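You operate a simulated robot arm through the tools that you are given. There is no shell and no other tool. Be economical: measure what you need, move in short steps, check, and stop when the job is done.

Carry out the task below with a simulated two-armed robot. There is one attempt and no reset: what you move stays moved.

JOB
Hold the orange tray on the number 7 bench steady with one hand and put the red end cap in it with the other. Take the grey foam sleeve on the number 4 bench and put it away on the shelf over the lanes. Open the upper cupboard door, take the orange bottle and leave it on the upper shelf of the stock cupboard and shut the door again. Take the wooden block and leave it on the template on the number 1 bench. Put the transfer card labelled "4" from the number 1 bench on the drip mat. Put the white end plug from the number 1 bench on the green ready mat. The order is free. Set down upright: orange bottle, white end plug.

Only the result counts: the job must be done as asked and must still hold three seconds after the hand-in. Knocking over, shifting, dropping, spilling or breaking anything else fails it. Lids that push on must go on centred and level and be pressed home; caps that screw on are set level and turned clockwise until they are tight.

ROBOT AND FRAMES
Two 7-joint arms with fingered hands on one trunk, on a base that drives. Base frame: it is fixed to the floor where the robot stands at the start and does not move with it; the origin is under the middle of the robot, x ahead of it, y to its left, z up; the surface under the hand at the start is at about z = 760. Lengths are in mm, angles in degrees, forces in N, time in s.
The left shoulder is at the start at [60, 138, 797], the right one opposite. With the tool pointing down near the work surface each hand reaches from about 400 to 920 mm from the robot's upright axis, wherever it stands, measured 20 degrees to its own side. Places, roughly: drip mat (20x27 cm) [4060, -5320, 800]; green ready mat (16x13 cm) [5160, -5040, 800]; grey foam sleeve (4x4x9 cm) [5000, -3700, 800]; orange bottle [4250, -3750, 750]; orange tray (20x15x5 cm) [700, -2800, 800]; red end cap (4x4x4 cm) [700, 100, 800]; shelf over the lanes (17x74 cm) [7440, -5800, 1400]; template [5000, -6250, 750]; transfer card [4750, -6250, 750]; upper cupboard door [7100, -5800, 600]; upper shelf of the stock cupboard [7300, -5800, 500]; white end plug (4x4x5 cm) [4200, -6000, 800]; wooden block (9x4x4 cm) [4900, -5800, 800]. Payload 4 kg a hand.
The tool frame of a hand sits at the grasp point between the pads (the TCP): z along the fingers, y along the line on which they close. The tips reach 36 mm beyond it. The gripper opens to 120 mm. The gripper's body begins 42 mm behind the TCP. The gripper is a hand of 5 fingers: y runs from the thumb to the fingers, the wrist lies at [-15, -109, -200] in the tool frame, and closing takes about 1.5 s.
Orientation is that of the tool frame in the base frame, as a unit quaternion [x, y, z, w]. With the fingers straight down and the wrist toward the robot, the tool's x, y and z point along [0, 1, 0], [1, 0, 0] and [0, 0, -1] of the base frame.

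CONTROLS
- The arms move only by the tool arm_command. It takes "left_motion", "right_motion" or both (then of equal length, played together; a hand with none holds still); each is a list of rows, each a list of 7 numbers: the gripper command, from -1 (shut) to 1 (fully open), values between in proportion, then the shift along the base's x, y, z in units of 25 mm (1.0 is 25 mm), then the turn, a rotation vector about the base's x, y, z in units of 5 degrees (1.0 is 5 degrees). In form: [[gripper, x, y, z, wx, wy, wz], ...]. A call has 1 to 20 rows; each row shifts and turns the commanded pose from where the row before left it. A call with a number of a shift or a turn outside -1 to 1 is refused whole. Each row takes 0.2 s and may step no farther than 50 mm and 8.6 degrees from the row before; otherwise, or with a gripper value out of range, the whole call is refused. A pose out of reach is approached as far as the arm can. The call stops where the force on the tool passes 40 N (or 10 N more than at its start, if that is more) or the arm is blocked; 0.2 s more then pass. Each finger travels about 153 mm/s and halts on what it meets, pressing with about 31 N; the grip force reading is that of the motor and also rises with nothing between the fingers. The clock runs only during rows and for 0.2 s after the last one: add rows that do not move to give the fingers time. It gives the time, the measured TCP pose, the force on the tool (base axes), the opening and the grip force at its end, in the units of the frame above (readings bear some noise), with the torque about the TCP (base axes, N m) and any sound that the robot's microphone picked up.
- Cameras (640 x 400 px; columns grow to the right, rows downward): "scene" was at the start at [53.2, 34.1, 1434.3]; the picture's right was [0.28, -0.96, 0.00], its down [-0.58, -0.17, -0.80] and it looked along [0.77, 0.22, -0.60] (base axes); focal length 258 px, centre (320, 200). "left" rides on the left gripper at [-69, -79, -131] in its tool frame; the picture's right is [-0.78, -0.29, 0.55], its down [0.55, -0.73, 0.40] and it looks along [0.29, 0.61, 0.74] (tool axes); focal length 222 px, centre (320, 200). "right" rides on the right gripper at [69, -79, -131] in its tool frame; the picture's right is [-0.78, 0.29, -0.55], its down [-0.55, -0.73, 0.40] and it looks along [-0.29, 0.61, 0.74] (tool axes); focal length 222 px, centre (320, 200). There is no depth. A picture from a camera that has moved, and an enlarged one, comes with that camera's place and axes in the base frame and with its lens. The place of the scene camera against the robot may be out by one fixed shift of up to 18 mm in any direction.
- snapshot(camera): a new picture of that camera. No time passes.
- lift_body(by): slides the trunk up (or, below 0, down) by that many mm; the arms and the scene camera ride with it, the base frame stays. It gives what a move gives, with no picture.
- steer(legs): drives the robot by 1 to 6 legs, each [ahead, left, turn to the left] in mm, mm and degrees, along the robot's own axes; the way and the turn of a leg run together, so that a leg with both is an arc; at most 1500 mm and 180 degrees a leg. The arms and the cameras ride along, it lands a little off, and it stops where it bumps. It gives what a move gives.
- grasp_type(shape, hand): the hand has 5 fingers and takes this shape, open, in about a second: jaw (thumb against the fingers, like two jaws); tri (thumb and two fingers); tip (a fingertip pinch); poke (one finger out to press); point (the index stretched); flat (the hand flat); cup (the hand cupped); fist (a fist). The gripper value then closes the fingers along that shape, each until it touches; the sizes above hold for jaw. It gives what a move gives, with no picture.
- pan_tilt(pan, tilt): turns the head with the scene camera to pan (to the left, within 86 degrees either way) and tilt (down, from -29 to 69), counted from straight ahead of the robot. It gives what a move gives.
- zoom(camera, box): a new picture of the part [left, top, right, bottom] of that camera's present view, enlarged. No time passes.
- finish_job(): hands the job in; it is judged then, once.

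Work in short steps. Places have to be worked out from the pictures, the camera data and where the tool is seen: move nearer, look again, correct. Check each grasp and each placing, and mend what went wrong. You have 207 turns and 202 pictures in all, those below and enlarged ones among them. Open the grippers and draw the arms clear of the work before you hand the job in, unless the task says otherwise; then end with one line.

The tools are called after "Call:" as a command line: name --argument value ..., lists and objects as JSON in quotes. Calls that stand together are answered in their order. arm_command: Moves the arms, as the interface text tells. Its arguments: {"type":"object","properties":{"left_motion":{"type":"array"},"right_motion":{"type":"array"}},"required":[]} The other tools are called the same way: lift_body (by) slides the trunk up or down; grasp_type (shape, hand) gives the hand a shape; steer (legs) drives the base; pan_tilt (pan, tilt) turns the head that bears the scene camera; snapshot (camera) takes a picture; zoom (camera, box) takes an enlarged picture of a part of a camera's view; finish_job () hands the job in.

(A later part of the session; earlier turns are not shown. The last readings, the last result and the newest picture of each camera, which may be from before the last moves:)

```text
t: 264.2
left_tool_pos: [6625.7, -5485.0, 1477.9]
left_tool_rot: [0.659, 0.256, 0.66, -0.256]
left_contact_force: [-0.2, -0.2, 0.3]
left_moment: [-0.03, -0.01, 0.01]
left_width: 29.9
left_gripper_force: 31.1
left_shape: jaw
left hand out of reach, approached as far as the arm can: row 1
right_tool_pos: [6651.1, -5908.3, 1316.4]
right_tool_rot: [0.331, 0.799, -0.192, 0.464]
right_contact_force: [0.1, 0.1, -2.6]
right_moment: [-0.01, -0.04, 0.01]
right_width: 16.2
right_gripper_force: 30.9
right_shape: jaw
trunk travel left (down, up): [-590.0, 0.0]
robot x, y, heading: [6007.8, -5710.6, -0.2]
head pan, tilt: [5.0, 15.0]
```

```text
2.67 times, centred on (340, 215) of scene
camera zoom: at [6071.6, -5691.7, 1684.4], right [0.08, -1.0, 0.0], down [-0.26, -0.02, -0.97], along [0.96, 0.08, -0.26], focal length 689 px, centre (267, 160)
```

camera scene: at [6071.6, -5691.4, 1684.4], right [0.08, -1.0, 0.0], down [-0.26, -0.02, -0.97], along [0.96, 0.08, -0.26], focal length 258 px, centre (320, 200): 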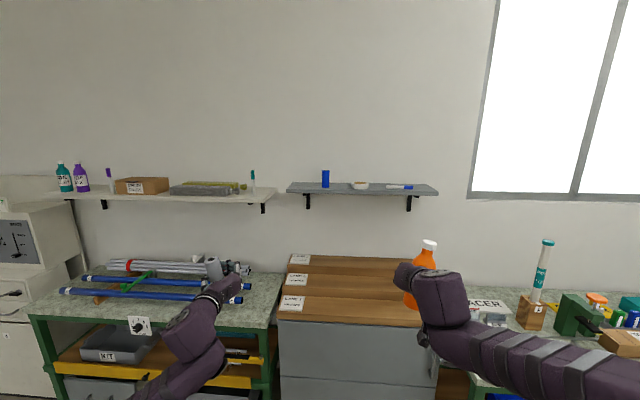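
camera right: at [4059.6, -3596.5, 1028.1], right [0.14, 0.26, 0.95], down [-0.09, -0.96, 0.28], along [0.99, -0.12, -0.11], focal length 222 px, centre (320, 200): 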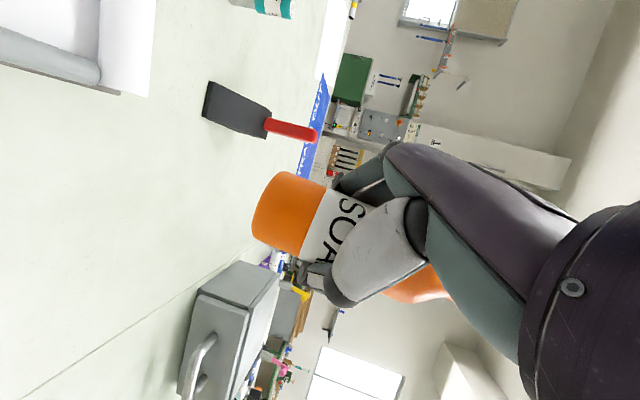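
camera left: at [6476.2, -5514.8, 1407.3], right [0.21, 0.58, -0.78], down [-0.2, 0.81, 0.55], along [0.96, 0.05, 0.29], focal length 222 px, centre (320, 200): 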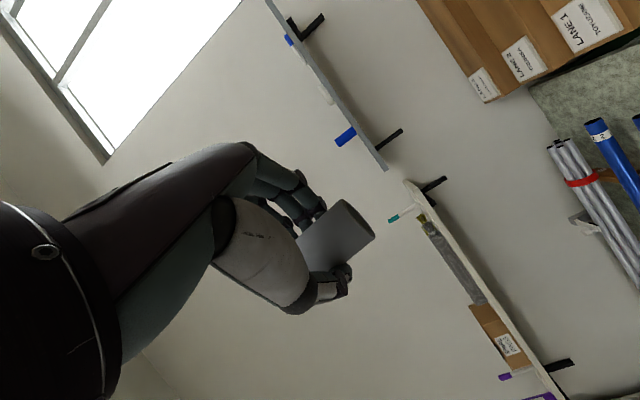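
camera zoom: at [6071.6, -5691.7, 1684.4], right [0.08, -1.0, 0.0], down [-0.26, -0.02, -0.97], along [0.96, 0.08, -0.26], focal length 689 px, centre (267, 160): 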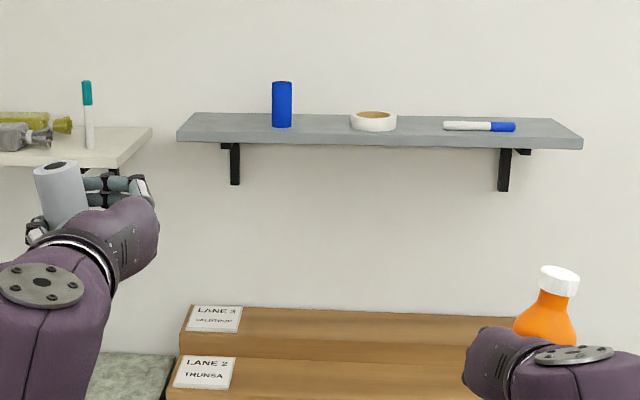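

Shelf top is z≈1397, its left end at y≈-5430. I lower and pull in the bottle hand so it clears the shelf, then drive toward the shelf.

Call:
arm_command --right_motion '[[-1, -0.8, 0, -0.8, 0, 0, 0], [-1, -0.8, 0, -0.8, 0, 0, 0], [-1, -0.8, 0, -0.8, 0, 0, 0], [-1, -0.8, 0, -0.8, 0, 0, 0], [-1, -0.8, 0, -0.8, 0, 0, 0], [-1, -0.8, 0, -0.8, 0, 0, 0], [-1, -0.8, 0, -0.8, 0, 0, 0], [-1, 0, 0, 0, 0, 0, 0]]'

Call:
steer --legs '[[480, -42, 0.2]]'

Call:
pan_tilt --pan 10 --tilt 20

Call:
snapshot --camera "scene"

Call:
snapshot --camera "left"

```text
t: 266.0
left_tool_pos: [6626.5, -5483.8, 1476.6]
left_tool_rot: [0.659, 0.257, 0.659, -0.256]
left_contact_force: [0.3, -0.1, 0.1]
left_moment: [-0.01, -0.02, 0.0]
left_width: 30.3
left_gripper_force: 31.3
left_shape: jaw
right_tool_pos: [6534.7, -5908.2, 1205.4]
right_tool_rot: [0.334, 0.797, -0.188, 0.466]
right_contact_force: [0.5, -0.9, -2.9]
right_moment: [-0.03, 0.05, 0.01]
right_width: 16.1
right_gripper_force: 30.9
right_shape: jaw
right hand out of reach, approached as far as the arm can: row 6, 7
trunk travel left (down, up): [-590.0, 0.0]
robot x, y, heading: [6003.7, -5712.1, -0.1]
head pan, tilt: [5.0, 15.0]
```

```text
t: 268.9
left_tool_pos: [7106.5, -5524.2, 1476.2]
left_tool_rot: [0.658, 0.258, 0.659, -0.258]
left_contact_force: [0.5, -1.1, -0.7]
left_moment: [0.01, 0.03, 0.0]
left_width: 30.1
left_gripper_force: 31.2
left_shape: jaw
right_tool_pos: [7017.6, -5948.4, 1205.5]
right_tool_rot: [0.332, 0.798, -0.186, 0.466]
right_contact_force: [-0.7, 0.5, -2.7]
right_moment: [-0.03, 0.02, 0.01]
right_width: 16.1
right_gripper_force: 30.9
right_shape: jaw
trunk travel left (down, up): [-590.0, 0.0]
robot x, y, heading: [6490.1, -5750.4, 0.1]
head pan, tilt: [5.0, 15.0]
```

```text
t: 269.6
left_tool_pos: [7104.9, -5523.8, 1477.4]
left_tool_rot: [0.658, 0.258, 0.659, -0.258]
left_contact_force: [0.5, 0.4, 0.2]
left_moment: [0.0, -0.01, -0.01]
left_width: 30.0
left_gripper_force: 30.9
left_shape: jaw
right_tool_pos: [7016.1, -5947.9, 1206.9]
right_tool_rot: [0.332, 0.798, -0.187, 0.467]
right_contact_force: [-0.4, 0.1, -2.4]
right_moment: [-0.01, 0.02, 0.0]
right_width: 16.1
right_gripper_force: 31.1
right_shape: jaw
trunk travel left (down, up): [-590.0, 0.0]
robot x, y, heading: [6491.4, -5756.3, 0.2]
head pan, tilt: [10.0, 20.0]
```

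```text
94 pictures are left
camera scene: at [6550.9, -5725.5, 1676.3], right [0.18, -0.98, 0.0], down [-0.34, -0.06, -0.94], along [0.93, 0.17, -0.34], focal length 258 px, centre (320, 200)
```

scene: 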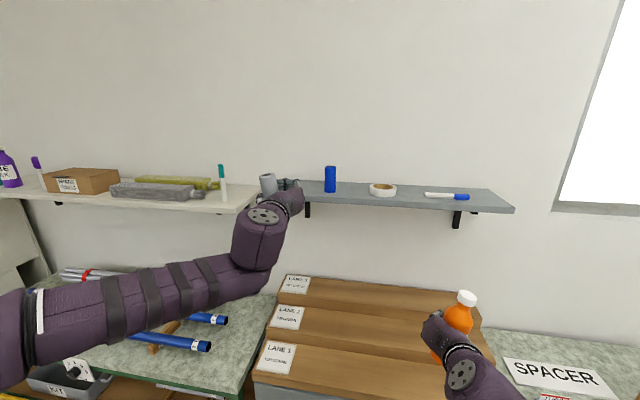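

```text
93 pictures are left
camera left: at [6955.9, -5554.2, 1407.3], right [0.2, 0.59, -0.78], down [-0.21, 0.81, 0.55], along [0.96, 0.05, 0.29], focal length 222 px, centre (320, 200)
```

left: 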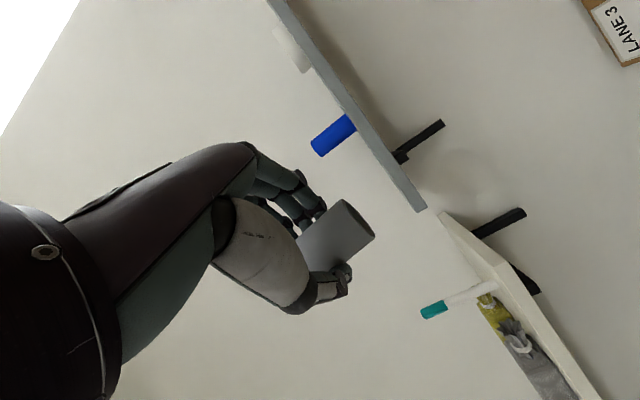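

Triangulated: the shelf's front-left corner is at [7318, -5436, ~1400]. I drive 190 mm closer, then extend the arm so the tube comes over the shelf centre line x≈7400.

Call:
steer --legs '[[190, 0, 0]]'

Call:
arm_command --left_motion '[[-1, 0.75, 0, 0, 0, 0, 0], [-1, 0.75, 0, 0, 0, 0, 0], [-1, 0.75, 0, 0, 0, 0, 0], [-1, 0.75, 0, 0, 0, 0, 0], [-1, 0.7, 0, 0, 0, 0, 0], [-1, 0, 0, 0, 0, 0, 0]]'

Call:
snapshot --camera "left"

Call:
zoom --camera "scene" --box '[220, 120, 380, 220]'

```text
t: 271.1
left_tool_pos: [7303.3, -5527.3, 1475.3]
left_tool_rot: [0.659, 0.255, 0.66, -0.257]
left_contact_force: [-0.2, -0.4, -0.6]
left_moment: [-0.01, 0.02, 0.0]
left_width: 29.9
left_gripper_force: 30.4
left_shape: jaw
right_tool_pos: [7211.0, -5951.5, 1204.5]
right_tool_rot: [0.335, 0.798, -0.189, 0.465]
right_contact_force: [0.0, -0.2, -2.8]
right_moment: [-0.04, 0.06, -0.02]
right_width: 15.9
right_gripper_force: 31.3
right_shape: jaw
trunk travel left (down, up): [-590.0, 0.0]
robot x, y, heading: [6682.1, -5752.8, -0.1]
head pan, tilt: [10.0, 20.0]
```

```text
t: 272.5
left_tool_pos: [7393.9, -5528.7, 1477.3]
left_tool_rot: [0.659, 0.255, 0.659, -0.257]
left_contact_force: [-0.4, -0.4, -0.2]
left_moment: [-0.02, 0.0, -0.01]
left_width: 29.9
left_gripper_force: 30.7
left_shape: jaw
right_tool_pos: [7209.7, -5951.8, 1205.6]
right_tool_rot: [0.334, 0.797, -0.188, 0.466]
right_contact_force: [0.5, -0.2, -3.2]
right_moment: [-0.02, -0.03, -0.02]
right_width: 15.9
right_gripper_force: 31.6
right_shape: jaw
trunk travel left (down, up): [-590.0, 0.0]
robot x, y, heading: [6683.8, -5752.8, -0.3]
head pan, tilt: [10.0, 20.0]
```

```text
92 pictures are left
camera left: at [7245.0, -5558.2, 1408.1], right [0.21, 0.59, -0.78], down [-0.2, 0.81, 0.55], along [0.96, 0.05, 0.29], focal length 222 px, centre (320, 200)
```

left: 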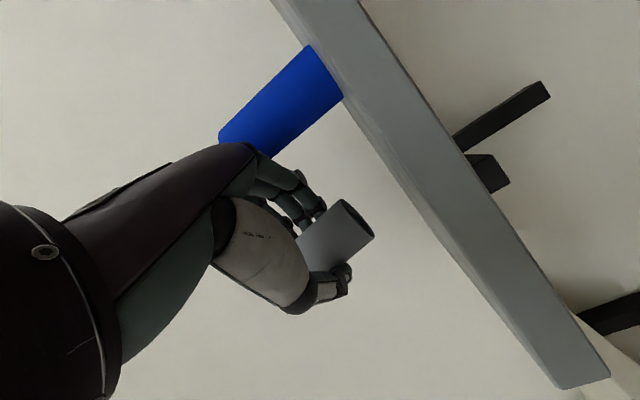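

```text
4.00 times, centred on (300, 170) of scene
camera zoom: at [6745.5, -5725.9, 1676.3], right [0.17, -0.99, 0.0], down [-0.34, -0.06, -0.94], along [0.93, 0.16, -0.34], focal length 1033 px, centre (400, 320)
```

zoom: 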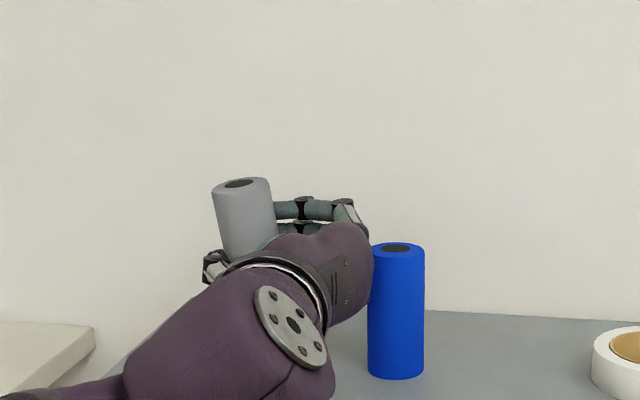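

The hand is close to the blue cylinder, so I shift 28 mm left (+y) and lower to z≈1450.

Call:
arm_command --left_motion '[[-1, 0, 0.56, 0, 0, 0, 0], [-1, 0, 0.56, 0, 0, 0, 0], [-1, 0, 0, -0.5, 0, 0, 0], [-1, 0, 0, -0.5, 0, 0, 0], [-1, 0, 0, 0, 0, 0, 0]]'

Call:
snapshot --camera "left"

Call:
zoom --camera "scene" --box '[220, 130, 380, 230]'

```text
t: 273.7
left_tool_pos: [7391.7, -5500.2, 1451.4]
left_tool_rot: [0.658, 0.256, 0.66, -0.256]
left_contact_force: [-0.1, -0.1, 0.5]
left_moment: [0.0, -0.02, 0.0]
left_width: 29.8
left_gripper_force: 31.6
left_shape: jaw
right_tool_pos: [7209.8, -5951.5, 1207.0]
right_tool_rot: [0.335, 0.797, -0.189, 0.466]
right_contact_force: [-0.1, 0.1, -1.7]
right_moment: [-0.01, 0.02, 0.02]
right_width: 16.1
right_gripper_force: 31.2
right_shape: jaw
trunk travel left (down, up): [-590.0, 0.0]
robot x, y, heading: [6683.6, -5750.9, -0.4]
head pan, tilt: [10.0, 20.0]
```

```text
90 pictures are left
camera left: at [7242.4, -5530.0, 1382.2], right [0.21, 0.59, -0.78], down [-0.2, 0.81, 0.55], along [0.96, 0.05, 0.29], focal length 222 px, centre (320, 200)
```

left: 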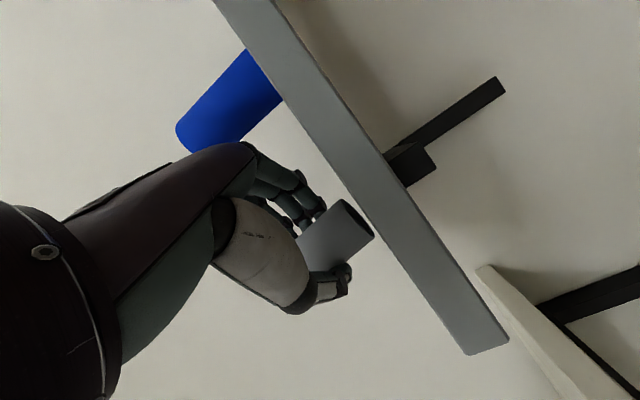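

```text
4.00 times, centred on (300, 180) of scene
camera zoom: at [6746.0, -5725.9, 1676.3], right [0.17, -0.99, 0.0], down [-0.34, -0.06, -0.94], along [0.93, 0.16, -0.34], focal length 1033 px, centre (400, 280)
```

zoom: 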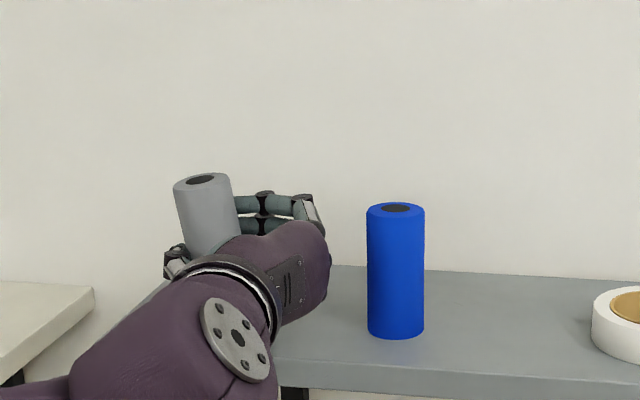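

The tube leans about 10° in the hand's plane; I rotate 9° about the approach direction to set it upright, and check.

Call:
arm_command --left_motion '[[-1, 0, 0, 0.2, 0.67, 0.6, 0], [-1, 0, 0, 0, 0.67, 0.6, 0], [-1, 0, 0, 0, 0, 0, 0]]'

Call:
zoom --camera "scene" --box '[220, 130, 380, 230]'

Call:
snapshot --camera "left"

```text
t: 274.5
left_tool_pos: [7392.8, -5500.4, 1455.4]
left_tool_rot: [0.677, 0.203, 0.638, -0.307]
left_contact_force: [1.1, -0.1, -0.2]
left_moment: [0.03, -0.02, 0.01]
left_width: 29.9
left_gripper_force: 31.1
left_shape: jaw
right_tool_pos: [7210.2, -5951.0, 1206.0]
right_tool_rot: [0.335, 0.797, -0.189, 0.466]
right_contact_force: [-0.1, -0.8, -2.9]
right_moment: [-0.04, 0.04, -0.04]
right_width: 16.3
right_gripper_force: 30.9
right_shape: jaw
trunk travel left (down, up): [-590.0, 0.0]
robot x, y, heading: [6681.4, -5751.7, 0.0]
head pan, tilt: [10.0, 20.0]
```

```text
4.00 times, centred on (300, 180) of scene
camera zoom: at [6746.0, -5725.7, 1676.3], right [0.17, -0.99, 0.0], down [-0.34, -0.06, -0.94], along [0.93, 0.16, -0.34], focal length 1033 px, centre (400, 280)
```

zoom: 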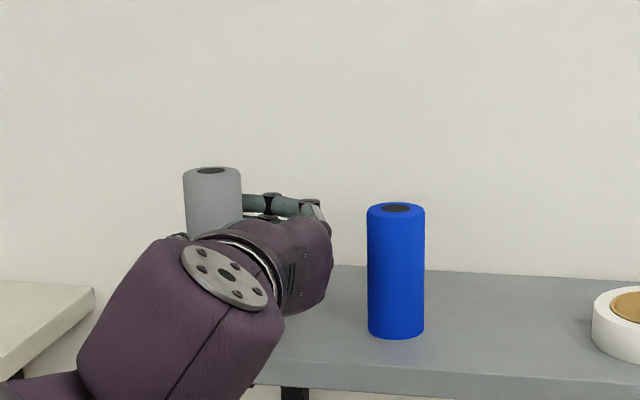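

```text
87 pictures are left
camera left: at [7236.9, -5522.4, 1400.0], right [0.13, 0.67, -0.73], down [-0.14, 0.74, 0.66], along [0.98, 0.02, 0.19], focal length 222 px, centre (320, 200)
```

left: 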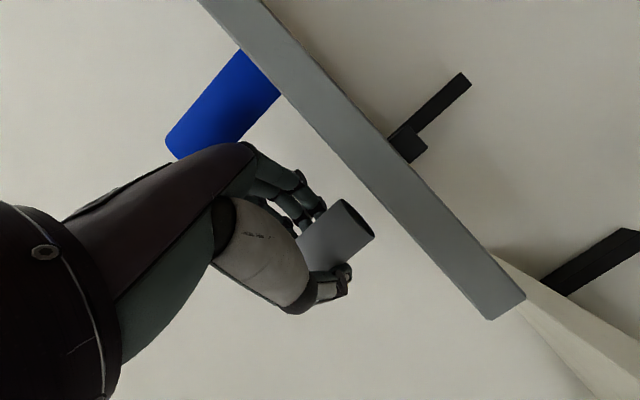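

The tube is upright now, bottom about 20 mm above the shelf. I lower in small steps watching force.

Call:
arm_command --left_motion '[[-1, 0, 0, -0.3, 0, 0, 0], [-1, 0, 0, -0.25, 0, 0, 0], [-1, 0, 0, -0.15, 0, 0, 0], [-1, 0, 0, 0, 0, 0, 0]]'

Call:
snapshot --camera "left"

```text
t: 275.5
left_tool_pos: [7394.8, -5500.9, 1439.1]
left_tool_rot: [0.676, 0.204, 0.638, -0.308]
left_contact_force: [-0.6, -0.6, 0.3]
left_moment: [0.0, 0.01, -0.01]
left_width: 29.9
left_gripper_force: 30.8
left_shape: jaw
right_tool_pos: [7209.5, -5951.6, 1205.7]
right_tool_rot: [0.334, 0.797, -0.189, 0.467]
right_contact_force: [0.7, 0.2, -2.7]
right_moment: [-0.03, 0.04, 0.01]
right_width: 16.0
right_gripper_force: 31.1
right_shape: jaw
trunk travel left (down, up): [-590.0, 0.0]
robot x, y, heading: [6690.7, -5750.5, -0.1]
head pan, tilt: [10.0, 20.0]
```

```text
86 pictures are left
camera left: at [7238.2, -5522.3, 1383.0], right [0.13, 0.67, -0.73], down [-0.14, 0.74, 0.66], along [0.98, 0.02, 0.19], focal length 222 px, centre (320, 200)
```

left: 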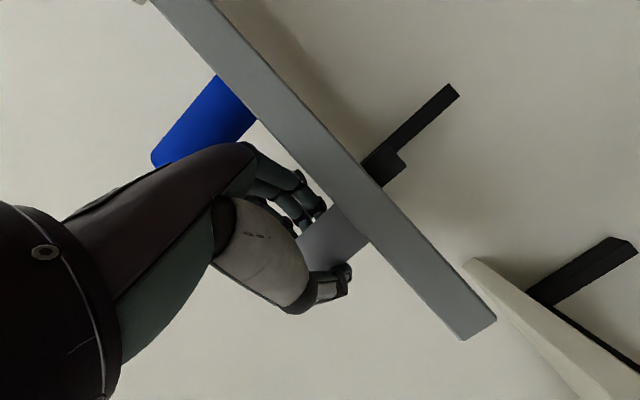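

No contact yet. I continue down a few millimetres.

Call:
arm_command --left_motion '[[-1, 0, 0, -0.12, 0, 0, 0], [-1, 0, 0, -0.12, 0, 0, 0], [-1, 0, 0, 0, 0, 0, 0]]'

```text
t: 276.3
left_tool_pos: [7393.9, -5499.3, 1435.5]
left_tool_rot: [0.674, 0.203, 0.64, -0.307]
left_contact_force: [-0.3, -2.2, 11.2]
left_moment: [0.11, -0.3, -0.09]
left_width: 29.9
left_gripper_force: 31.4
left_shape: jaw
right_tool_pos: [7209.6, -5952.2, 1206.2]
right_tool_rot: [0.335, 0.796, -0.189, 0.467]
right_contact_force: [0.6, -0.6, -3.1]
right_moment: [-0.05, 0.03, 0.01]
right_width: 16.1
right_gripper_force: 31.2
right_shape: jaw
trunk travel left (down, up): [-590.0, 0.0]
robot x, y, heading: [6684.4, -5754.3, -0.2]
head pan, tilt: [10.0, 20.0]
```

Contact (11 N). I ease up 1 mm, open slowly just enough, and withdraw along the approach direction.

Call:
arm_command --left_motion '[[-1, 0, 0, 0.05, 0, 0, 0], [-0.6, 0, 0, 0, 0, 0, 0], [-0.3, 0, 0, 0, 0, 0, 0], [-0.1, 0, 0, 0, 0, 0, 0], [0.05, 0, 0, 0, 0, 0, 0], [0.05, 0, 0, 0, 0, 0, 0], [0.05, -0.3, -0.266, 0, 0, 0, 0], [0.05, -0.45, -0.4, 0, 0, 0, 0], [0.05, -0.6, -0.533, 0, 0, 0, 0], [0.05, -0.6, -0.533, 0, 0, 0, 0], [0.05, -0.6, -0.533, 0, 0, 0, 0], [0.05, -0.8, 0, 0, 0, 0, 0], [0.05, -0.8, 0, 0, 0, 0, 0], [0.05, -0.8, 0, 0, 0, 0, 0], [0.05, 0, 0, 0, 0, 0, 0]]'

Call:
zoom --camera "scene" --box '[220, 130, 380, 230]'

```text
t: 279.5
left_tool_pos: [7270.5, -5558.4, 1435.6]
left_tool_rot: [0.675, 0.203, 0.639, -0.308]
left_contact_force: [-1.0, 0.6, 0.6]
left_moment: [0.03, 0.02, 0.03]
left_width: 62.7
left_gripper_force: 0.1
left_shape: jaw
right_tool_pos: [7210.3, -5952.1, 1205.3]
right_tool_rot: [0.334, 0.798, -0.188, 0.465]
right_contact_force: [0.4, 0.3, -3.4]
right_moment: [-0.05, -0.02, 0.0]
right_width: 16.2
right_gripper_force: 30.9
right_shape: jaw
trunk travel left (down, up): [-590.0, 0.0]
robot x, y, heading: [6685.2, -5751.2, 0.0]
head pan, tilt: [10.0, 20.0]
```

```text
4.00 times, centred on (300, 180) of scene
camera zoom: at [6746.6, -5726.0, 1676.2], right [0.17, -0.99, 0.0], down [-0.34, -0.06, -0.94], along [0.93, 0.16, -0.34], focal length 1033 px, centre (400, 280)
```

zoom: 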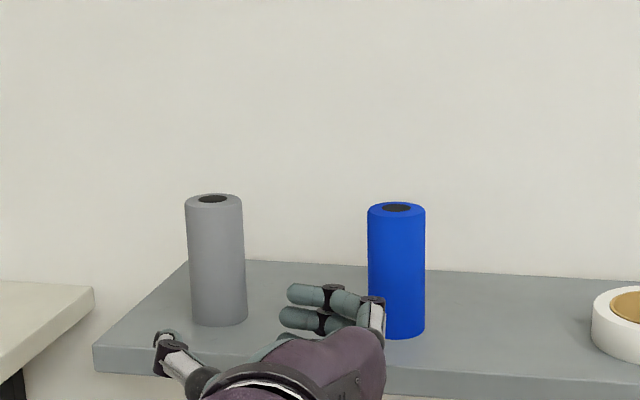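

The sleeve stands on the shelf. Now the cupboard: I back off, lower the trunk to -232 mm, raise the bottle hand, and turn the left hand straight forward for the vertical handle.

Call:
steer --legs '[[-640, 0, 0]]'

Call:
lift_body --by -447

Call:
arm_command --right_motion '[[-1, 0.3, -0.1, 1, 0, 0, 0], [-1, 0.3, -0.1, 1, 0, 0, 0], [-1, 0.3, -0.1, 1, 0, 0, 0], [-1, 0.3, -0.1, 1, 0, 0, 0], [-1, 0.3, -0.1, 1, 0, 0, 0], [-1, 0.3, -0.1, 1, 0, 0, 0], [-1, 0.3, -0.1, 1, 0, 0, 0], [-1, 0.3, -0.1, 1, 0, 0, 0], [-1, 0.3, -0.1, 1, 0, 0, 0], [-1, 0, 0, 1, 0, 0, 0], [-1, 0, 0, 0.5, 0, 0, 0], [-1, 0, 0, 0, 0, 0, 0]]' --left_motion '[[0.05, 0.2, 0.3, -0.9, -0.356, 0.356, -0.898], [0.05, 0.2, 0.3, -0.9, -0.356, 0.356, -0.898], [0.05, 0.2, 0.3, -0.9, -0.356, 0.356, -0.898], [0.05, 0.2, 0.3, -0.9, -0.356, 0.356, -0.898], [0.05, 0.2, 0.3, -0.9, -0.356, 0.356, -0.898], [0.05, 0.2, 0.3, -0.9, -0.356, 0.356, -0.898], [0.05, 0.2, 0.3, -0.9, -0.356, 0.356, -0.898], [0.05, 0.2, 0.3, -0.9, -0.356, 0.356, -0.898], [0.05, 0.2, 0.3, -0.9, -0.356, 0.356, -0.898], [0.05, 0, 0, -0.9, 0, 0, 0], [0.05, 0, 0, -0.9, 0, 0, 0], [0.05, 0, 0, 0, 0, 0, 0]]'

Call:
pan_tilt --pan 0 --tilt 25

Call:
snapshot --camera "scene"

```text
t: 283.1
left_tool_pos: [6636.5, -5558.1, 1435.0]
left_tool_rot: [0.676, 0.202, 0.639, -0.306]
left_contact_force: [-0.6, 0.3, 0.1]
left_moment: [-0.01, -0.02, -0.03]
left_width: 63.0
left_gripper_force: 0.1
left_shape: jaw
right_tool_pos: [6574.8, -5950.7, 1205.6]
right_tool_rot: [0.337, 0.796, -0.189, 0.465]
right_contact_force: [0.2, -0.5, -2.3]
right_moment: [-0.02, -0.01, 0.0]
right_width: 16.1
right_gripper_force: 31.3
right_shape: jaw
trunk travel left (down, up): [-590.0, 0.0]
robot x, y, heading: [6050.1, -5749.9, -0.4]
head pan, tilt: [10.0, 20.0]
```

```text
refused: -447 is not a number from -400 to 400
```

```text
t: 285.7
left_tool_pos: [6679.2, -5488.9, 1195.4]
left_tool_rot: [0.82, -0.003, 0.573, 0.003]
left_contact_force: [0.7, 0.0, 0.3]
left_moment: [0.02, 0.0, 0.01]
left_width: 62.7
left_gripper_force: 0.0
left_shape: jaw
left hand out of reach, approached as far as the arm can: row 3
right_tool_pos: [6641.0, -5974.1, 1469.4]
right_tool_rot: [0.337, 0.796, -0.19, 0.466]
right_contact_force: [0.2, 0.0, -3.4]
right_moment: [-0.04, 0.02, 0.01]
right_width: 16.1
right_gripper_force: 31.2
right_shape: jaw
trunk travel left (down, up): [-590.0, 0.0]
robot x, y, heading: [6049.9, -5742.9, -0.7]
head pan, tilt: [10.0, 20.0]
```

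```text
t: 286.4
left_tool_pos: [6679.9, -5488.7, 1195.4]
left_tool_rot: [0.82, -0.001, 0.572, 0.003]
left_contact_force: [0.3, 0.6, -0.4]
left_moment: [0.0, 0.0, 0.04]
left_width: 63.1
left_gripper_force: 0.1
left_shape: jaw
right_tool_pos: [6640.4, -5973.2, 1469.6]
right_tool_rot: [0.337, 0.796, -0.191, 0.466]
right_contact_force: [-0.4, -0.3, -2.5]
right_moment: [0.0, 0.03, 0.01]
right_width: 16.3
right_gripper_force: 31.2
right_shape: jaw
trunk travel left (down, up): [-590.0, 0.0]
robot x, y, heading: [6049.3, -5749.7, -0.6]
head pan, tilt: [0.0, 25.0]
```

```text
84 pictures are left
camera scene: at [6111.9, -5738.5, 1668.2], right [-0.01, -1.0, 0.0], down [-0.42, 0.0, -0.91], along [0.91, -0.01, -0.42], focal length 258 px, centre (320, 200)
```

scene: 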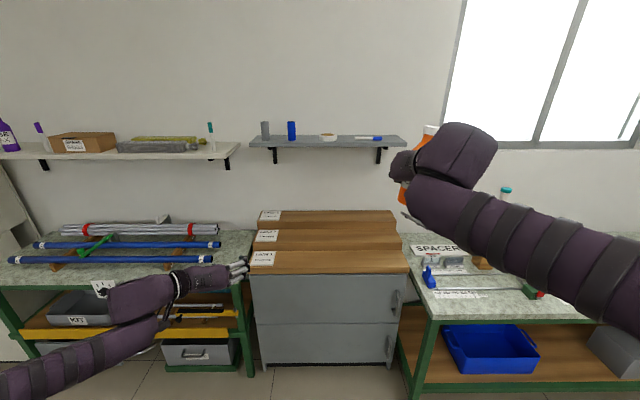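

The trunk step must be ≤400 mm; the arm postures are good. I lower the trunk in two steps and zoom on the handle.

Call:
lift_body --by -400

Call:
zoom --camera "scene" --box '[300, 140, 500, 265]'

```text
t: 290.2
left_tool_pos: [6679.7, -5489.3, 794.5]
left_tool_rot: [0.819, -0.001, 0.573, 0.002]
left_contact_force: [0.0, 0.9, -0.2]
left_moment: [-0.02, -0.03, -0.01]
left_width: 63.1
left_gripper_force: 0.1
left_shape: jaw
right_tool_pos: [6639.9, -5972.7, 1069.9]
right_tool_rot: [0.337, 0.796, -0.19, 0.466]
right_contact_force: [0.0, 0.6, -2.2]
right_moment: [-0.02, -0.02, -0.01]
right_width: 16.2
right_gripper_force: 31.3
right_shape: jaw
trunk travel left (down, up): [-190.0, 400.0]
robot x, y, heading: [6050.7, -5747.0, -0.6]
head pan, tilt: [0.0, 25.0]
```

```text
3.20 times, centred on (400, 202) of scene
camera zoom: at [6111.8, -5738.5, 1268.2], right [-0.01, -1.0, 0.0], down [-0.42, 0.0, -0.91], along [0.91, -0.01, -0.42], focal length 826 px, centre (64, 192)
```

zoom: 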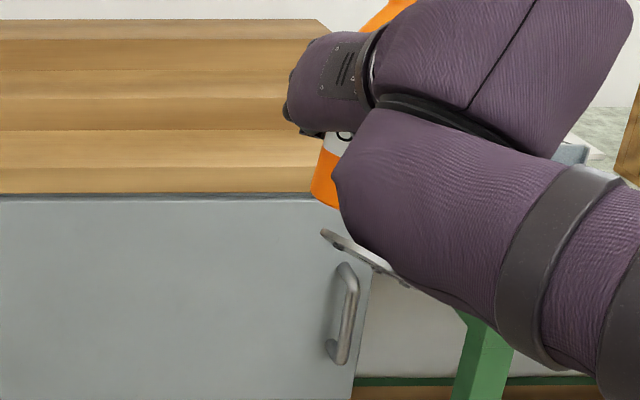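

The handle bar is at about [7112, -6155, 615], 136 mm long, with stand-off. I lower the trunk another 110 mm, pull the bottle hand in, and bring the left hand to handle height.

Call:
lift_body --by -110

Call:
arm_command --right_motion '[[-1, -0.6, 0.2, 0.2, 0, 0, 0], [-1, -0.6, 0.2, 0.2, 0, 0, 0], [-1, -0.6, 0.2, 0.2, 0, 0, 0], [-1, -0.6, 0.2, 0.2, 0, 0, 0], [-1, -0.6, 0.2, 0.2, 0, 0, 0], [-1, 0, 0, 0, 0, 0, 0]]' --left_motion '[[0.05, 0, 0, -0.7, 0, 0, 0], [0.05, 0, 0, -0.7, 0, 0, 0], [0.05, 0, 0, -0.7, 0, 0, 0], [0.05, 0, 0, -0.7, 0, 0, 0], [0.05, 0, 0, 0, 0, 0, 0], [0.05, 0, 0, 0, 0, 0, 0]]'

Call:
snapshot --camera "scene"

```text
t: 291.6
left_tool_pos: [6679.6, -5489.5, 685.5]
left_tool_rot: [0.82, -0.002, 0.572, 0.002]
left_contact_force: [-0.2, 0.2, -0.2]
left_moment: [-0.02, 0.02, 0.0]
left_width: 62.8
left_gripper_force: 0.0
left_shape: jaw
right_tool_pos: [6640.0, -5973.1, 959.9]
right_tool_rot: [0.337, 0.796, -0.19, 0.466]
right_contact_force: [0.0, 0.0, -2.8]
right_moment: [-0.01, 0.02, 0.02]
right_width: 15.9
right_gripper_force: 31.3
right_shape: jaw
trunk travel left (down, up): [-80.0, 510.0]
robot x, y, heading: [6050.3, -5751.1, -0.4]
head pan, tilt: [0.0, 25.0]
```

```text
t: 293.0
left_tool_pos: [6677.8, -5487.7, 614.7]
left_tool_rot: [0.82, -0.001, 0.572, 0.003]
left_contact_force: [0.2, 0.0, -0.7]
left_moment: [0.04, 0.0, -0.03]
left_width: 63.3
left_gripper_force: 0.0
left_shape: jaw
right_tool_pos: [6567.2, -5947.4, 984.2]
right_tool_rot: [0.337, 0.796, -0.191, 0.465]
right_contact_force: [-0.2, 0.4, -3.6]
right_moment: [-0.05, 0.01, 0.02]
right_width: 16.0
right_gripper_force: 31.1
right_shape: jaw
trunk travel left (down, up): [-80.0, 510.0]
robot x, y, heading: [6050.9, -5746.6, -0.5]
head pan, tilt: [0.0, 25.0]
```

```text
82 pictures are left
camera scene: at [6111.7, -5738.5, 1158.2], right [-0.01, -1.0, 0.0], down [-0.42, 0.0, -0.91], along [0.91, -0.01, -0.42], focal length 258 px, centre (320, 200)
```

scene: 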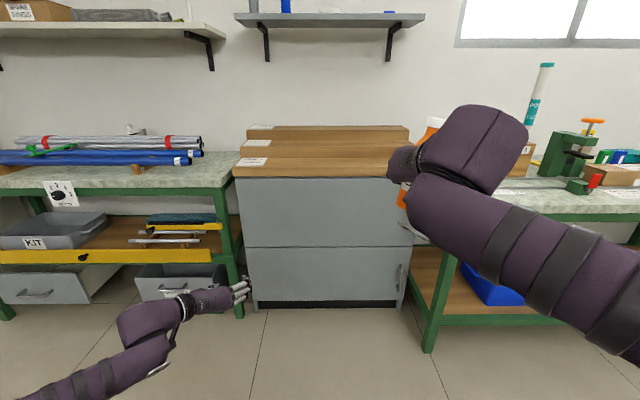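

Both hands are in place. I strafe right 664 mm and go ahead 330 mm toward the handle, then look.

Call:
steer --legs '[[0, -664, 0.4], [330, 0, 0]]'

Call:
pan_tilt --pan 25 --tilt 35

Call:
snapshot --camera "scene"

Call:
snapshot --camera "left"

```text
t: 298.5
left_tool_pos: [7000.6, -6144.7, 614.7]
left_tool_rot: [0.82, 0.005, 0.573, -0.003]
left_contact_force: [-0.1, 0.4, 1.1]
left_moment: [0.0, 0.01, -0.03]
left_width: 62.9
left_gripper_force: 0.0
left_shape: jaw
right_tool_pos: [6898.7, -6607.2, 986.1]
right_tool_rot: [0.331, 0.799, -0.185, 0.467]
right_contact_force: [0.1, 0.2, -3.8]
right_moment: [-0.02, 0.0, -0.05]
right_width: 15.8
right_gripper_force: 30.7
right_shape: jaw
trunk travel left (down, up): [-80.0, 510.0]
robot x, y, heading: [6375.4, -6415.0, 0.2]
head pan, tilt: [0.0, 25.0]
```

```text
t: 299.4
left_tool_pos: [7002.3, -6145.3, 614.9]
left_tool_rot: [0.82, 0.006, 0.572, -0.001]
left_contact_force: [0.4, 0.1, -0.1]
left_moment: [0.02, 0.01, 0.0]
left_width: 63.1
left_gripper_force: 0.0
left_shape: jaw
right_tool_pos: [6898.1, -6607.5, 984.8]
right_tool_rot: [0.33, 0.799, -0.185, 0.466]
right_contact_force: [-0.8, -0.3, -3.3]
right_moment: [-0.03, -0.01, -0.02]
right_width: 16.0
right_gripper_force: 31.0
right_shape: jaw
trunk travel left (down, up): [-80.0, 510.0]
robot x, y, heading: [6373.6, -6417.0, 0.7]
head pan, tilt: [25.0, 35.0]
```

```text
81 pictures are left
camera scene: at [6426.3, -6368.5, 1142.5], right [0.43, -0.9, 0.0], down [-0.52, -0.25, -0.82], along [0.74, 0.35, -0.57], focal length 258 px, centre (320, 200)
```

scene: 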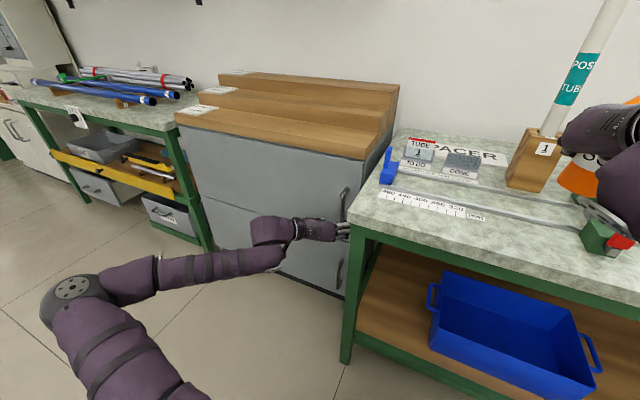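

```text
80 pictures are left
camera left: at [6854.5, -6066.4, 594.3], right [0.24, 0.29, -0.93], down [0.55, 0.74, 0.38], along [0.8, -0.6, 0.02], focal length 222 px, centre (320, 200)
```

left: 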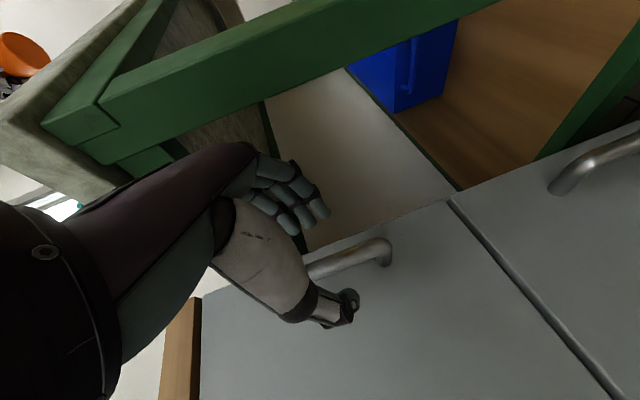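

The handle bar lies at ≈[7096, -6158]. I advance the hand 86 mm with a 12 mm shift right so the bar is between thumb and fingers.

Call:
arm_command --left_motion '[[0.05, 0.7, -0.12, 0, 0, 0, 0], [0.05, 0.7, -0.12, 0, 0, 0, 0], [0.05, 0.7, -0.12, 0, 0, 0, 0], [0.05, 0.7, -0.12, 0, 0, 0, 0], [0.05, 0.6, 0, 0, 0, 0, 0], [0.05, 0, 0, 0, 0, 0, 0]]'

Call:
snapshot --camera "left"

Call:
zoom --camera "scene" --box '[260, 150, 420, 250]'

```text
t: 300.7
left_tool_pos: [7079.1, -6161.5, 612.7]
left_tool_rot: [0.82, 0.003, 0.572, 0.001]
left_contact_force: [-22.3, 0.2, 1.6]
left_moment: [-0.05, -0.36, -0.77]
left_width: 62.2
left_gripper_force: 0.0
left_shape: jaw
right_tool_pos: [6896.1, -6606.4, 984.8]
right_tool_rot: [0.33, 0.799, -0.185, 0.467]
right_contact_force: [-0.4, -0.3, -3.5]
right_moment: [0.02, -0.03, 0.02]
right_width: 15.8
right_gripper_force: 31.1
right_shape: jaw
trunk travel left (down, up): [-80.0, 510.0]
robot x, y, heading: [6376.3, -6416.6, 0.5]
head pan, tilt: [25.0, 35.0]
stopped in row 6 (left hand): the force on the tool passed its limit at 44 N (the readings are from after the stop); the commanded pose is now the measured one
```

```text
79 pictures are left
camera left: at [6932.8, -6082.3, 592.9], right [0.24, 0.29, -0.93], down [0.56, 0.74, 0.38], along [0.79, -0.61, 0.02], focal length 222 px, centre (320, 200)
```

left: 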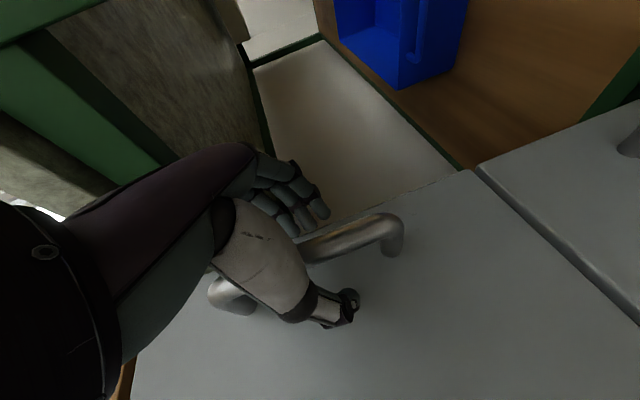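

```text
4.00 times, centred on (340, 200) of scene
camera zoom: at [6423.6, -6368.5, 1142.5], right [0.43, -0.9, 0.0], down [-0.52, -0.25, -0.82], along [0.74, 0.35, -0.57], focal length 1033 px, centre (240, 200)
```

zoom: 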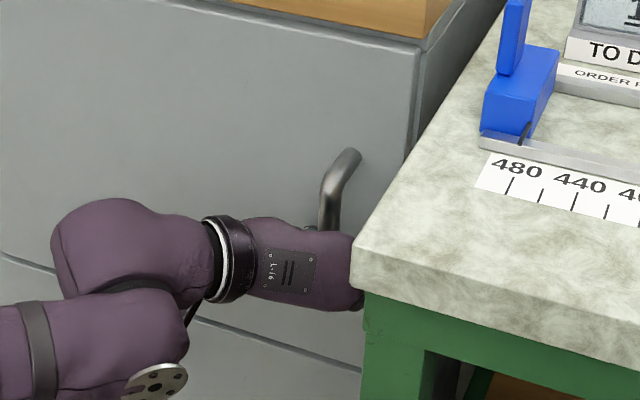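

The fingertips touch the door and the bar passes right through the grasp point. I back off 3 mm and close on the handle.

Call:
arm_command --left_motion '[[0, -0.15, 0, 0, 0, 0, 0], [-0.3, 0, 0, 0, 0, 0, 0], [-0.6, 0, 0, 0, 0, 0, 0], [-1, 0, 0, 0, 0, 0, 0], [-1, 0, 0, 0, 0, 0, 0], [-1, 0, 0, 0, 0, 0, 0], [-1, 0, 0, 0, 0, 0, 0]]'

Call:
snapshot --camera "left"

```text
t: 302.3
left_tool_pos: [7079.9, -6155.0, 609.7]
left_tool_rot: [0.821, 0.005, 0.571, -0.003]
left_contact_force: [-0.8, 24.7, -5.3]
left_moment: [-0.12, -0.11, -0.39]
left_width: 3.5
left_gripper_force: 31.0
left_shape: jaw
right_tool_pos: [6899.3, -6603.6, 984.4]
right_tool_rot: [0.329, 0.799, -0.185, 0.467]
right_contact_force: [0.1, -0.6, -3.1]
right_moment: [-0.02, -0.01, 0.02]
right_width: 16.0
right_gripper_force: 30.7
right_shape: jaw
trunk travel left (down, up): [-80.0, 510.0]
robot x, y, heading: [6376.6, -6419.3, 0.7]
head pan, tilt: [25.0, 35.0]
```

```text
77 pictures are left
camera left: at [6931.1, -6077.3, 590.8], right [0.23, 0.29, -0.93], down [0.56, 0.74, 0.37], along [0.8, -0.6, 0.01], focal length 222 px, centre (320, 200)
```

left: 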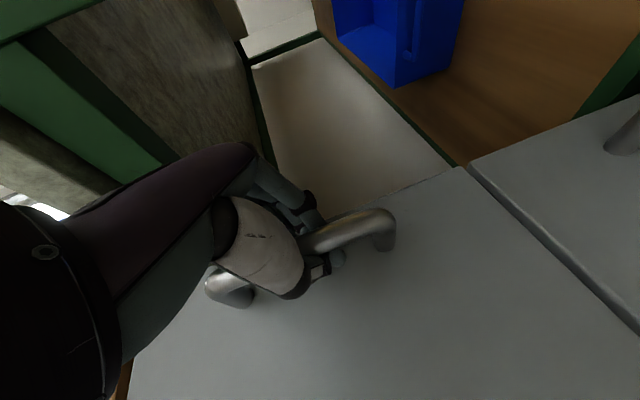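

The handle is gripped. I pull it 90 mm along the arc.

Call:
arm_command --left_motion '[[-1, -0.5, 0, 0, 0, 0, 0], [-1, -0.7, 0.02, 0, 0, 0, -0.2], [-1, -0.8, 0.05, 0, 0, 0, -0.3], [-1, -0.8, 0.08, 0, 0, 0, -0.3], [-1, -0.8, 0.1, 0, 0, 0, -0.3], [-1, 0, 0, 0, 0, 0, 0]]'

Call:
snapshot --camera "scene"

```text
t: 303.5
left_tool_pos: [6999.2, -6145.4, 611.1]
left_tool_rot: [0.821, -0.025, 0.57, 0.018]
left_contact_force: [3.0, 17.7, -3.7]
left_moment: [-0.1, -0.01, -0.09]
left_width: 2.7
left_gripper_force: 31.5
left_shape: jaw
right_tool_pos: [6899.2, -6604.2, 984.0]
right_tool_rot: [0.329, 0.8, -0.185, 0.466]
right_contact_force: [0.6, -0.4, -2.4]
right_moment: [-0.02, 0.02, -0.04]
right_width: 15.8
right_gripper_force: 31.1
right_shape: jaw
trunk travel left (down, up): [-80.0, 510.0]
robot x, y, heading: [6377.0, -6415.5, 0.7]
head pan, tilt: [25.0, 35.0]
stopped in row 5 (left hand): the force on the tool passed its limit at 40 N (the readings are from after the stop); the commanded pose is now the measured one
```

```text
76 pictures are left
camera scene: at [6426.0, -6366.9, 1142.5], right [0.43, -0.9, 0.0], down [-0.52, -0.25, -0.82], along [0.74, 0.35, -0.57], focal length 258 px, centre (320, 200)
```

scene: 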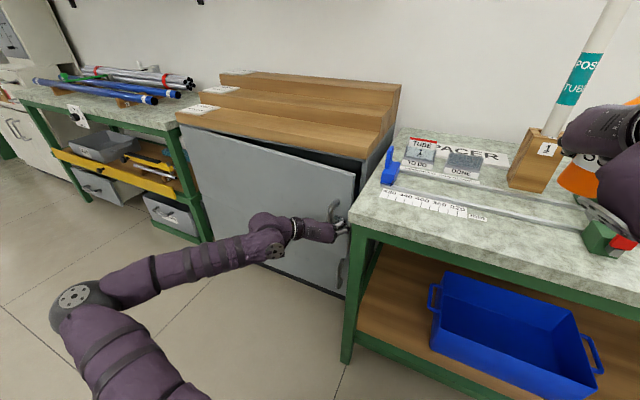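

The door is opening. I keep pulling along the arc with matching yaw.

Call:
arm_command --left_motion '[[-1, -0.6, 0.08, 0, 0, 0, -0.25], [-1, -0.6, 0.09, 0, 0, 0, -0.25], [-1, -0.6, 0.1, 0, 0, 0, -0.25], [-1, -0.6, 0.12, 0, 0, 0, -0.25], [-1, -0.6, 0.13, 0, 0, 0, -0.25], [-1, -0.6, 0.14, 0, 0, 0, -0.25], [-1, -0.6, 0.16, 0, 0, 0, -0.25], [-1, -0.6, 0.18, 0, 0, 0, -0.25], [-1, 0, 0, 0, 0, 0, 0]]'

Call:
snapshot --camera "scene"

```text
t: 305.3
left_tool_pos: [6885.0, -6118.1, 612.5]
left_tool_rot: [0.816, -0.091, 0.568, 0.063]
left_contact_force: [5.3, 17.2, -9.1]
left_moment: [-0.22, -0.01, -0.12]
left_width: 2.7
left_gripper_force: 31.4
left_shape: jaw
right_tool_pos: [6896.8, -6605.2, 984.7]
right_tool_rot: [0.328, 0.8, -0.186, 0.467]
right_contact_force: [0.3, 0.1, -2.7]
right_moment: [-0.02, -0.02, 0.03]
right_width: 15.8
right_gripper_force: 31.2
right_shape: jaw
trunk travel left (down, up): [-80.0, 510.0]
robot x, y, heading: [6374.5, -6418.6, 0.4]
head pan, tilt: [25.0, 35.0]
stopped in row 8 (left hand): the force on the tool passed its limit at 41 N (the readings are from after the stop); the commanded pose is now the measured one
```

```text
75 pictures are left
camera scene: at [6426.4, -6366.7, 1142.4], right [0.43, -0.9, 0.0], down [-0.52, -0.25, -0.82], along [0.74, 0.35, -0.57], focal length 258 px, centre (320, 200)
```

scene: 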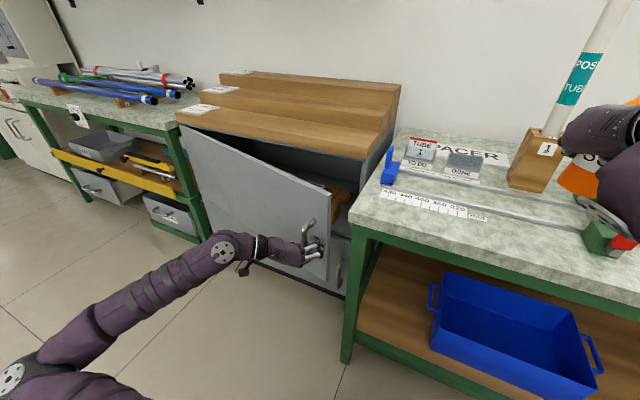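

The door is ~18° open. I continue by driving the base along the arc while holding the handle.

Call:
steer --legs '[[-100, 42, 0], [-100, 58, 0]]'

Call:
snapshot --camera "scene"

```text
t: 307.4
left_tool_pos: [6690.4, -6019.5, 614.1]
left_tool_rot: [0.815, -0.088, 0.569, 0.061]
left_contact_force: [7.3, 8.5, -4.8]
left_moment: [-0.05, 0.04, -0.37]
left_width: 3.0
left_gripper_force: 31.0
left_shape: jaw
right_tool_pos: [6701.8, -6508.7, 983.0]
right_tool_rot: [0.33, 0.8, -0.186, 0.466]
right_contact_force: [1.0, 1.3, -3.0]
right_moment: [-0.04, -0.01, -0.03]
right_width: 15.7
right_gripper_force: 30.9
right_shape: jaw
trunk travel left (down, up): [-80.0, 510.0]
robot x, y, heading: [6179.2, -6319.3, 0.5]
head pan, tilt: [25.0, 35.0]
stopped in leg 2: the force on the tool passed its limit at 41 N (the readings are from after the stop); the commanded pose is now the measured one
```

```text
74 pictures are left
camera scene: at [6230.5, -6271.0, 1142.4], right [0.43, -0.9, 0.0], down [-0.52, -0.25, -0.82], along [0.74, 0.35, -0.57], focal length 258 px, centre (320, 200)
```

scene: 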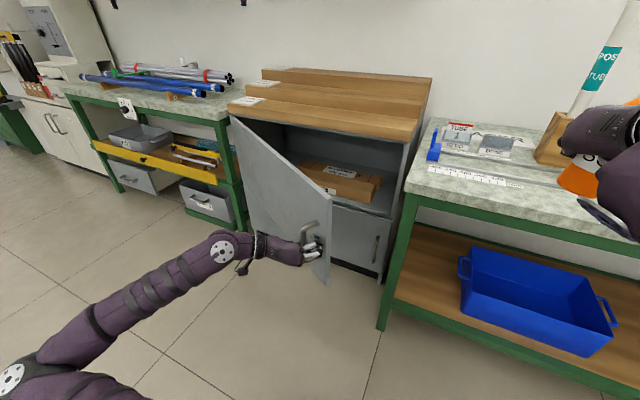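

Now about 36° open; a cardboard box stands inside. I yaw the hand with the door by 15° and continue along the arc.

Call:
arm_command --left_motion '[[-1, 0, 0, 0, 0, 0, -0.7], [-1, 0, 0, 0, 0, 0, -0.7], [-1, 0, 0, 0, 0, 0, -0.7], [-1, 0, 0, 0, 0, 0, -0.7], [-1, 0, 0, 0, 0, 0, 0]]'

Call:
steer --legs '[[-75, 65, 0], [-65, 70, 0], [-60, 80, 0]]'

Call:
snapshot --camera "scene"

```text
t: 308.6
left_tool_pos: [6691.1, -6019.8, 612.7]
left_tool_rot: [0.798, -0.189, 0.557, 0.132]
left_contact_force: [8.0, 11.6, -3.9]
left_moment: [-0.08, 0.03, -0.05]
left_width: 2.4
left_gripper_force: 30.9
left_shape: jaw
right_tool_pos: [6701.7, -6509.6, 984.3]
right_tool_rot: [0.33, 0.799, -0.186, 0.467]
right_contact_force: [-0.4, 0.4, -2.8]
right_moment: [0.01, 0.0, 0.0]
right_width: 15.8
right_gripper_force: 31.3
right_shape: jaw
trunk travel left (down, up): [-80.0, 510.0]
robot x, y, heading: [6179.3, -6319.2, 0.4]
head pan, tilt: [25.0, 35.0]
```

```text
t: 311.2
left_tool_pos: [6489.1, -5803.1, 614.9]
left_tool_rot: [0.797, -0.188, 0.559, 0.13]
left_contact_force: [-4.3, -3.6, 1.7]
left_moment: [-0.15, -0.03, -0.31]
left_width: 1.2
left_gripper_force: 31.0
left_shape: jaw
right_tool_pos: [6501.3, -6292.3, 984.8]
right_tool_rot: [0.33, 0.799, -0.186, 0.467]
right_contact_force: [0.6, 0.1, -3.5]
right_moment: [-0.01, 0.0, 0.0]
right_width: 15.8
right_gripper_force: 30.7
right_shape: jaw
trunk travel left (down, up): [-80.0, 510.0]
robot x, y, heading: [5979.4, -6103.6, 0.7]
head pan, tilt: [25.0, 35.0]
```

```text
73 pictures are left
camera scene: at [6029.5, -6055.0, 1142.5], right [0.43, -0.9, 0.0], down [-0.52, -0.25, -0.82], along [0.74, 0.35, -0.57], focal length 258 px, centre (320, 200)
```

scene: 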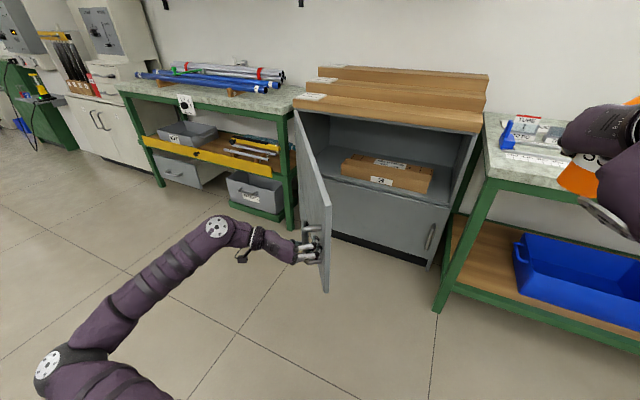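

About 58° open; continuing to ~85° with a further hand yaw.

Call:
arm_command --left_motion '[[-1, 0, 0, 0, 0, 0, -0.8], [-1, 0, 0, 0, 0, 0, -0.8], [-1, 0, 0, 0, 0, 0, -0.8], [-1, 0, 0, 0, 0, 0, -0.8], [-1, 0, 0, 0, 0, 0, 0]]'

Call:
steer --legs '[[-33, 60, 0], [-28, 62, 0], [-22, 64, 0], [-17, 64, 0], [-10, 60, 0]]'

Call:
snapshot --camera "scene"

```text
t: 312.4
left_tool_pos: [6489.9, -5801.4, 613.5]
left_tool_rot: [0.763, -0.298, 0.535, 0.207]
left_contact_force: [-4.7, -2.2, 2.2]
left_moment: [-0.1, 0.07, 0.04]
left_width: 0.7
left_gripper_force: 31.1
left_shape: jaw
right_tool_pos: [6500.9, -6291.6, 985.3]
right_tool_rot: [0.329, 0.8, -0.186, 0.467]
right_contact_force: [0.2, -0.5, -2.7]
right_moment: [-0.02, -0.03, 0.03]
right_width: 15.9
right_gripper_force: 31.2
right_shape: jaw
trunk travel left (down, up): [-80.0, 510.0]
robot x, y, heading: [5980.8, -6105.8, 0.6]
head pan, tilt: [25.0, 35.0]
```

```text
t: 315.8
left_tool_pos: [6378.7, -5493.4, 612.7]
left_tool_rot: [0.763, -0.297, 0.535, 0.207]
left_contact_force: [1.0, 0.4, 3.0]
left_moment: [-0.2, 0.09, -0.36]
left_width: 0.8
left_gripper_force: 31.0
left_shape: jaw
right_tool_pos: [6390.3, -5983.9, 983.9]
right_tool_rot: [0.331, 0.799, -0.186, 0.466]
right_contact_force: [0.7, -0.4, -3.8]
right_moment: [-0.02, -0.02, 0.01]
right_width: 15.7
right_gripper_force: 31.1
right_shape: jaw
trunk travel left (down, up): [-80.0, 510.0]
robot x, y, heading: [5867.4, -5795.3, 0.9]
head pan, tilt: [25.0, 35.0]
```

```text
72 pictures are left
camera scene: at [5917.6, -5744.8, 1142.4], right [0.43, -0.9, 0.0], down [-0.52, -0.25, -0.82], along [0.74, 0.35, -0.57], focal length 258 px, centre (320, 200)
```

scene: 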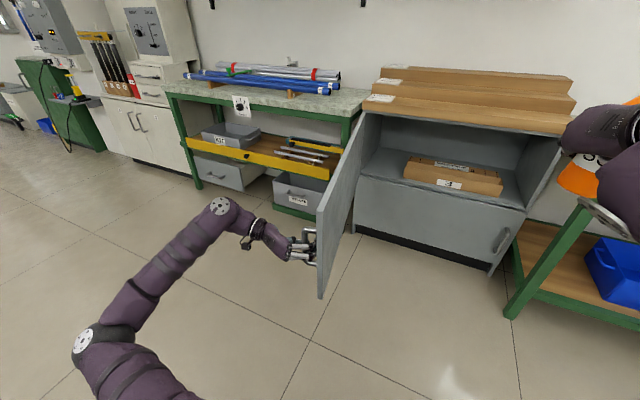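

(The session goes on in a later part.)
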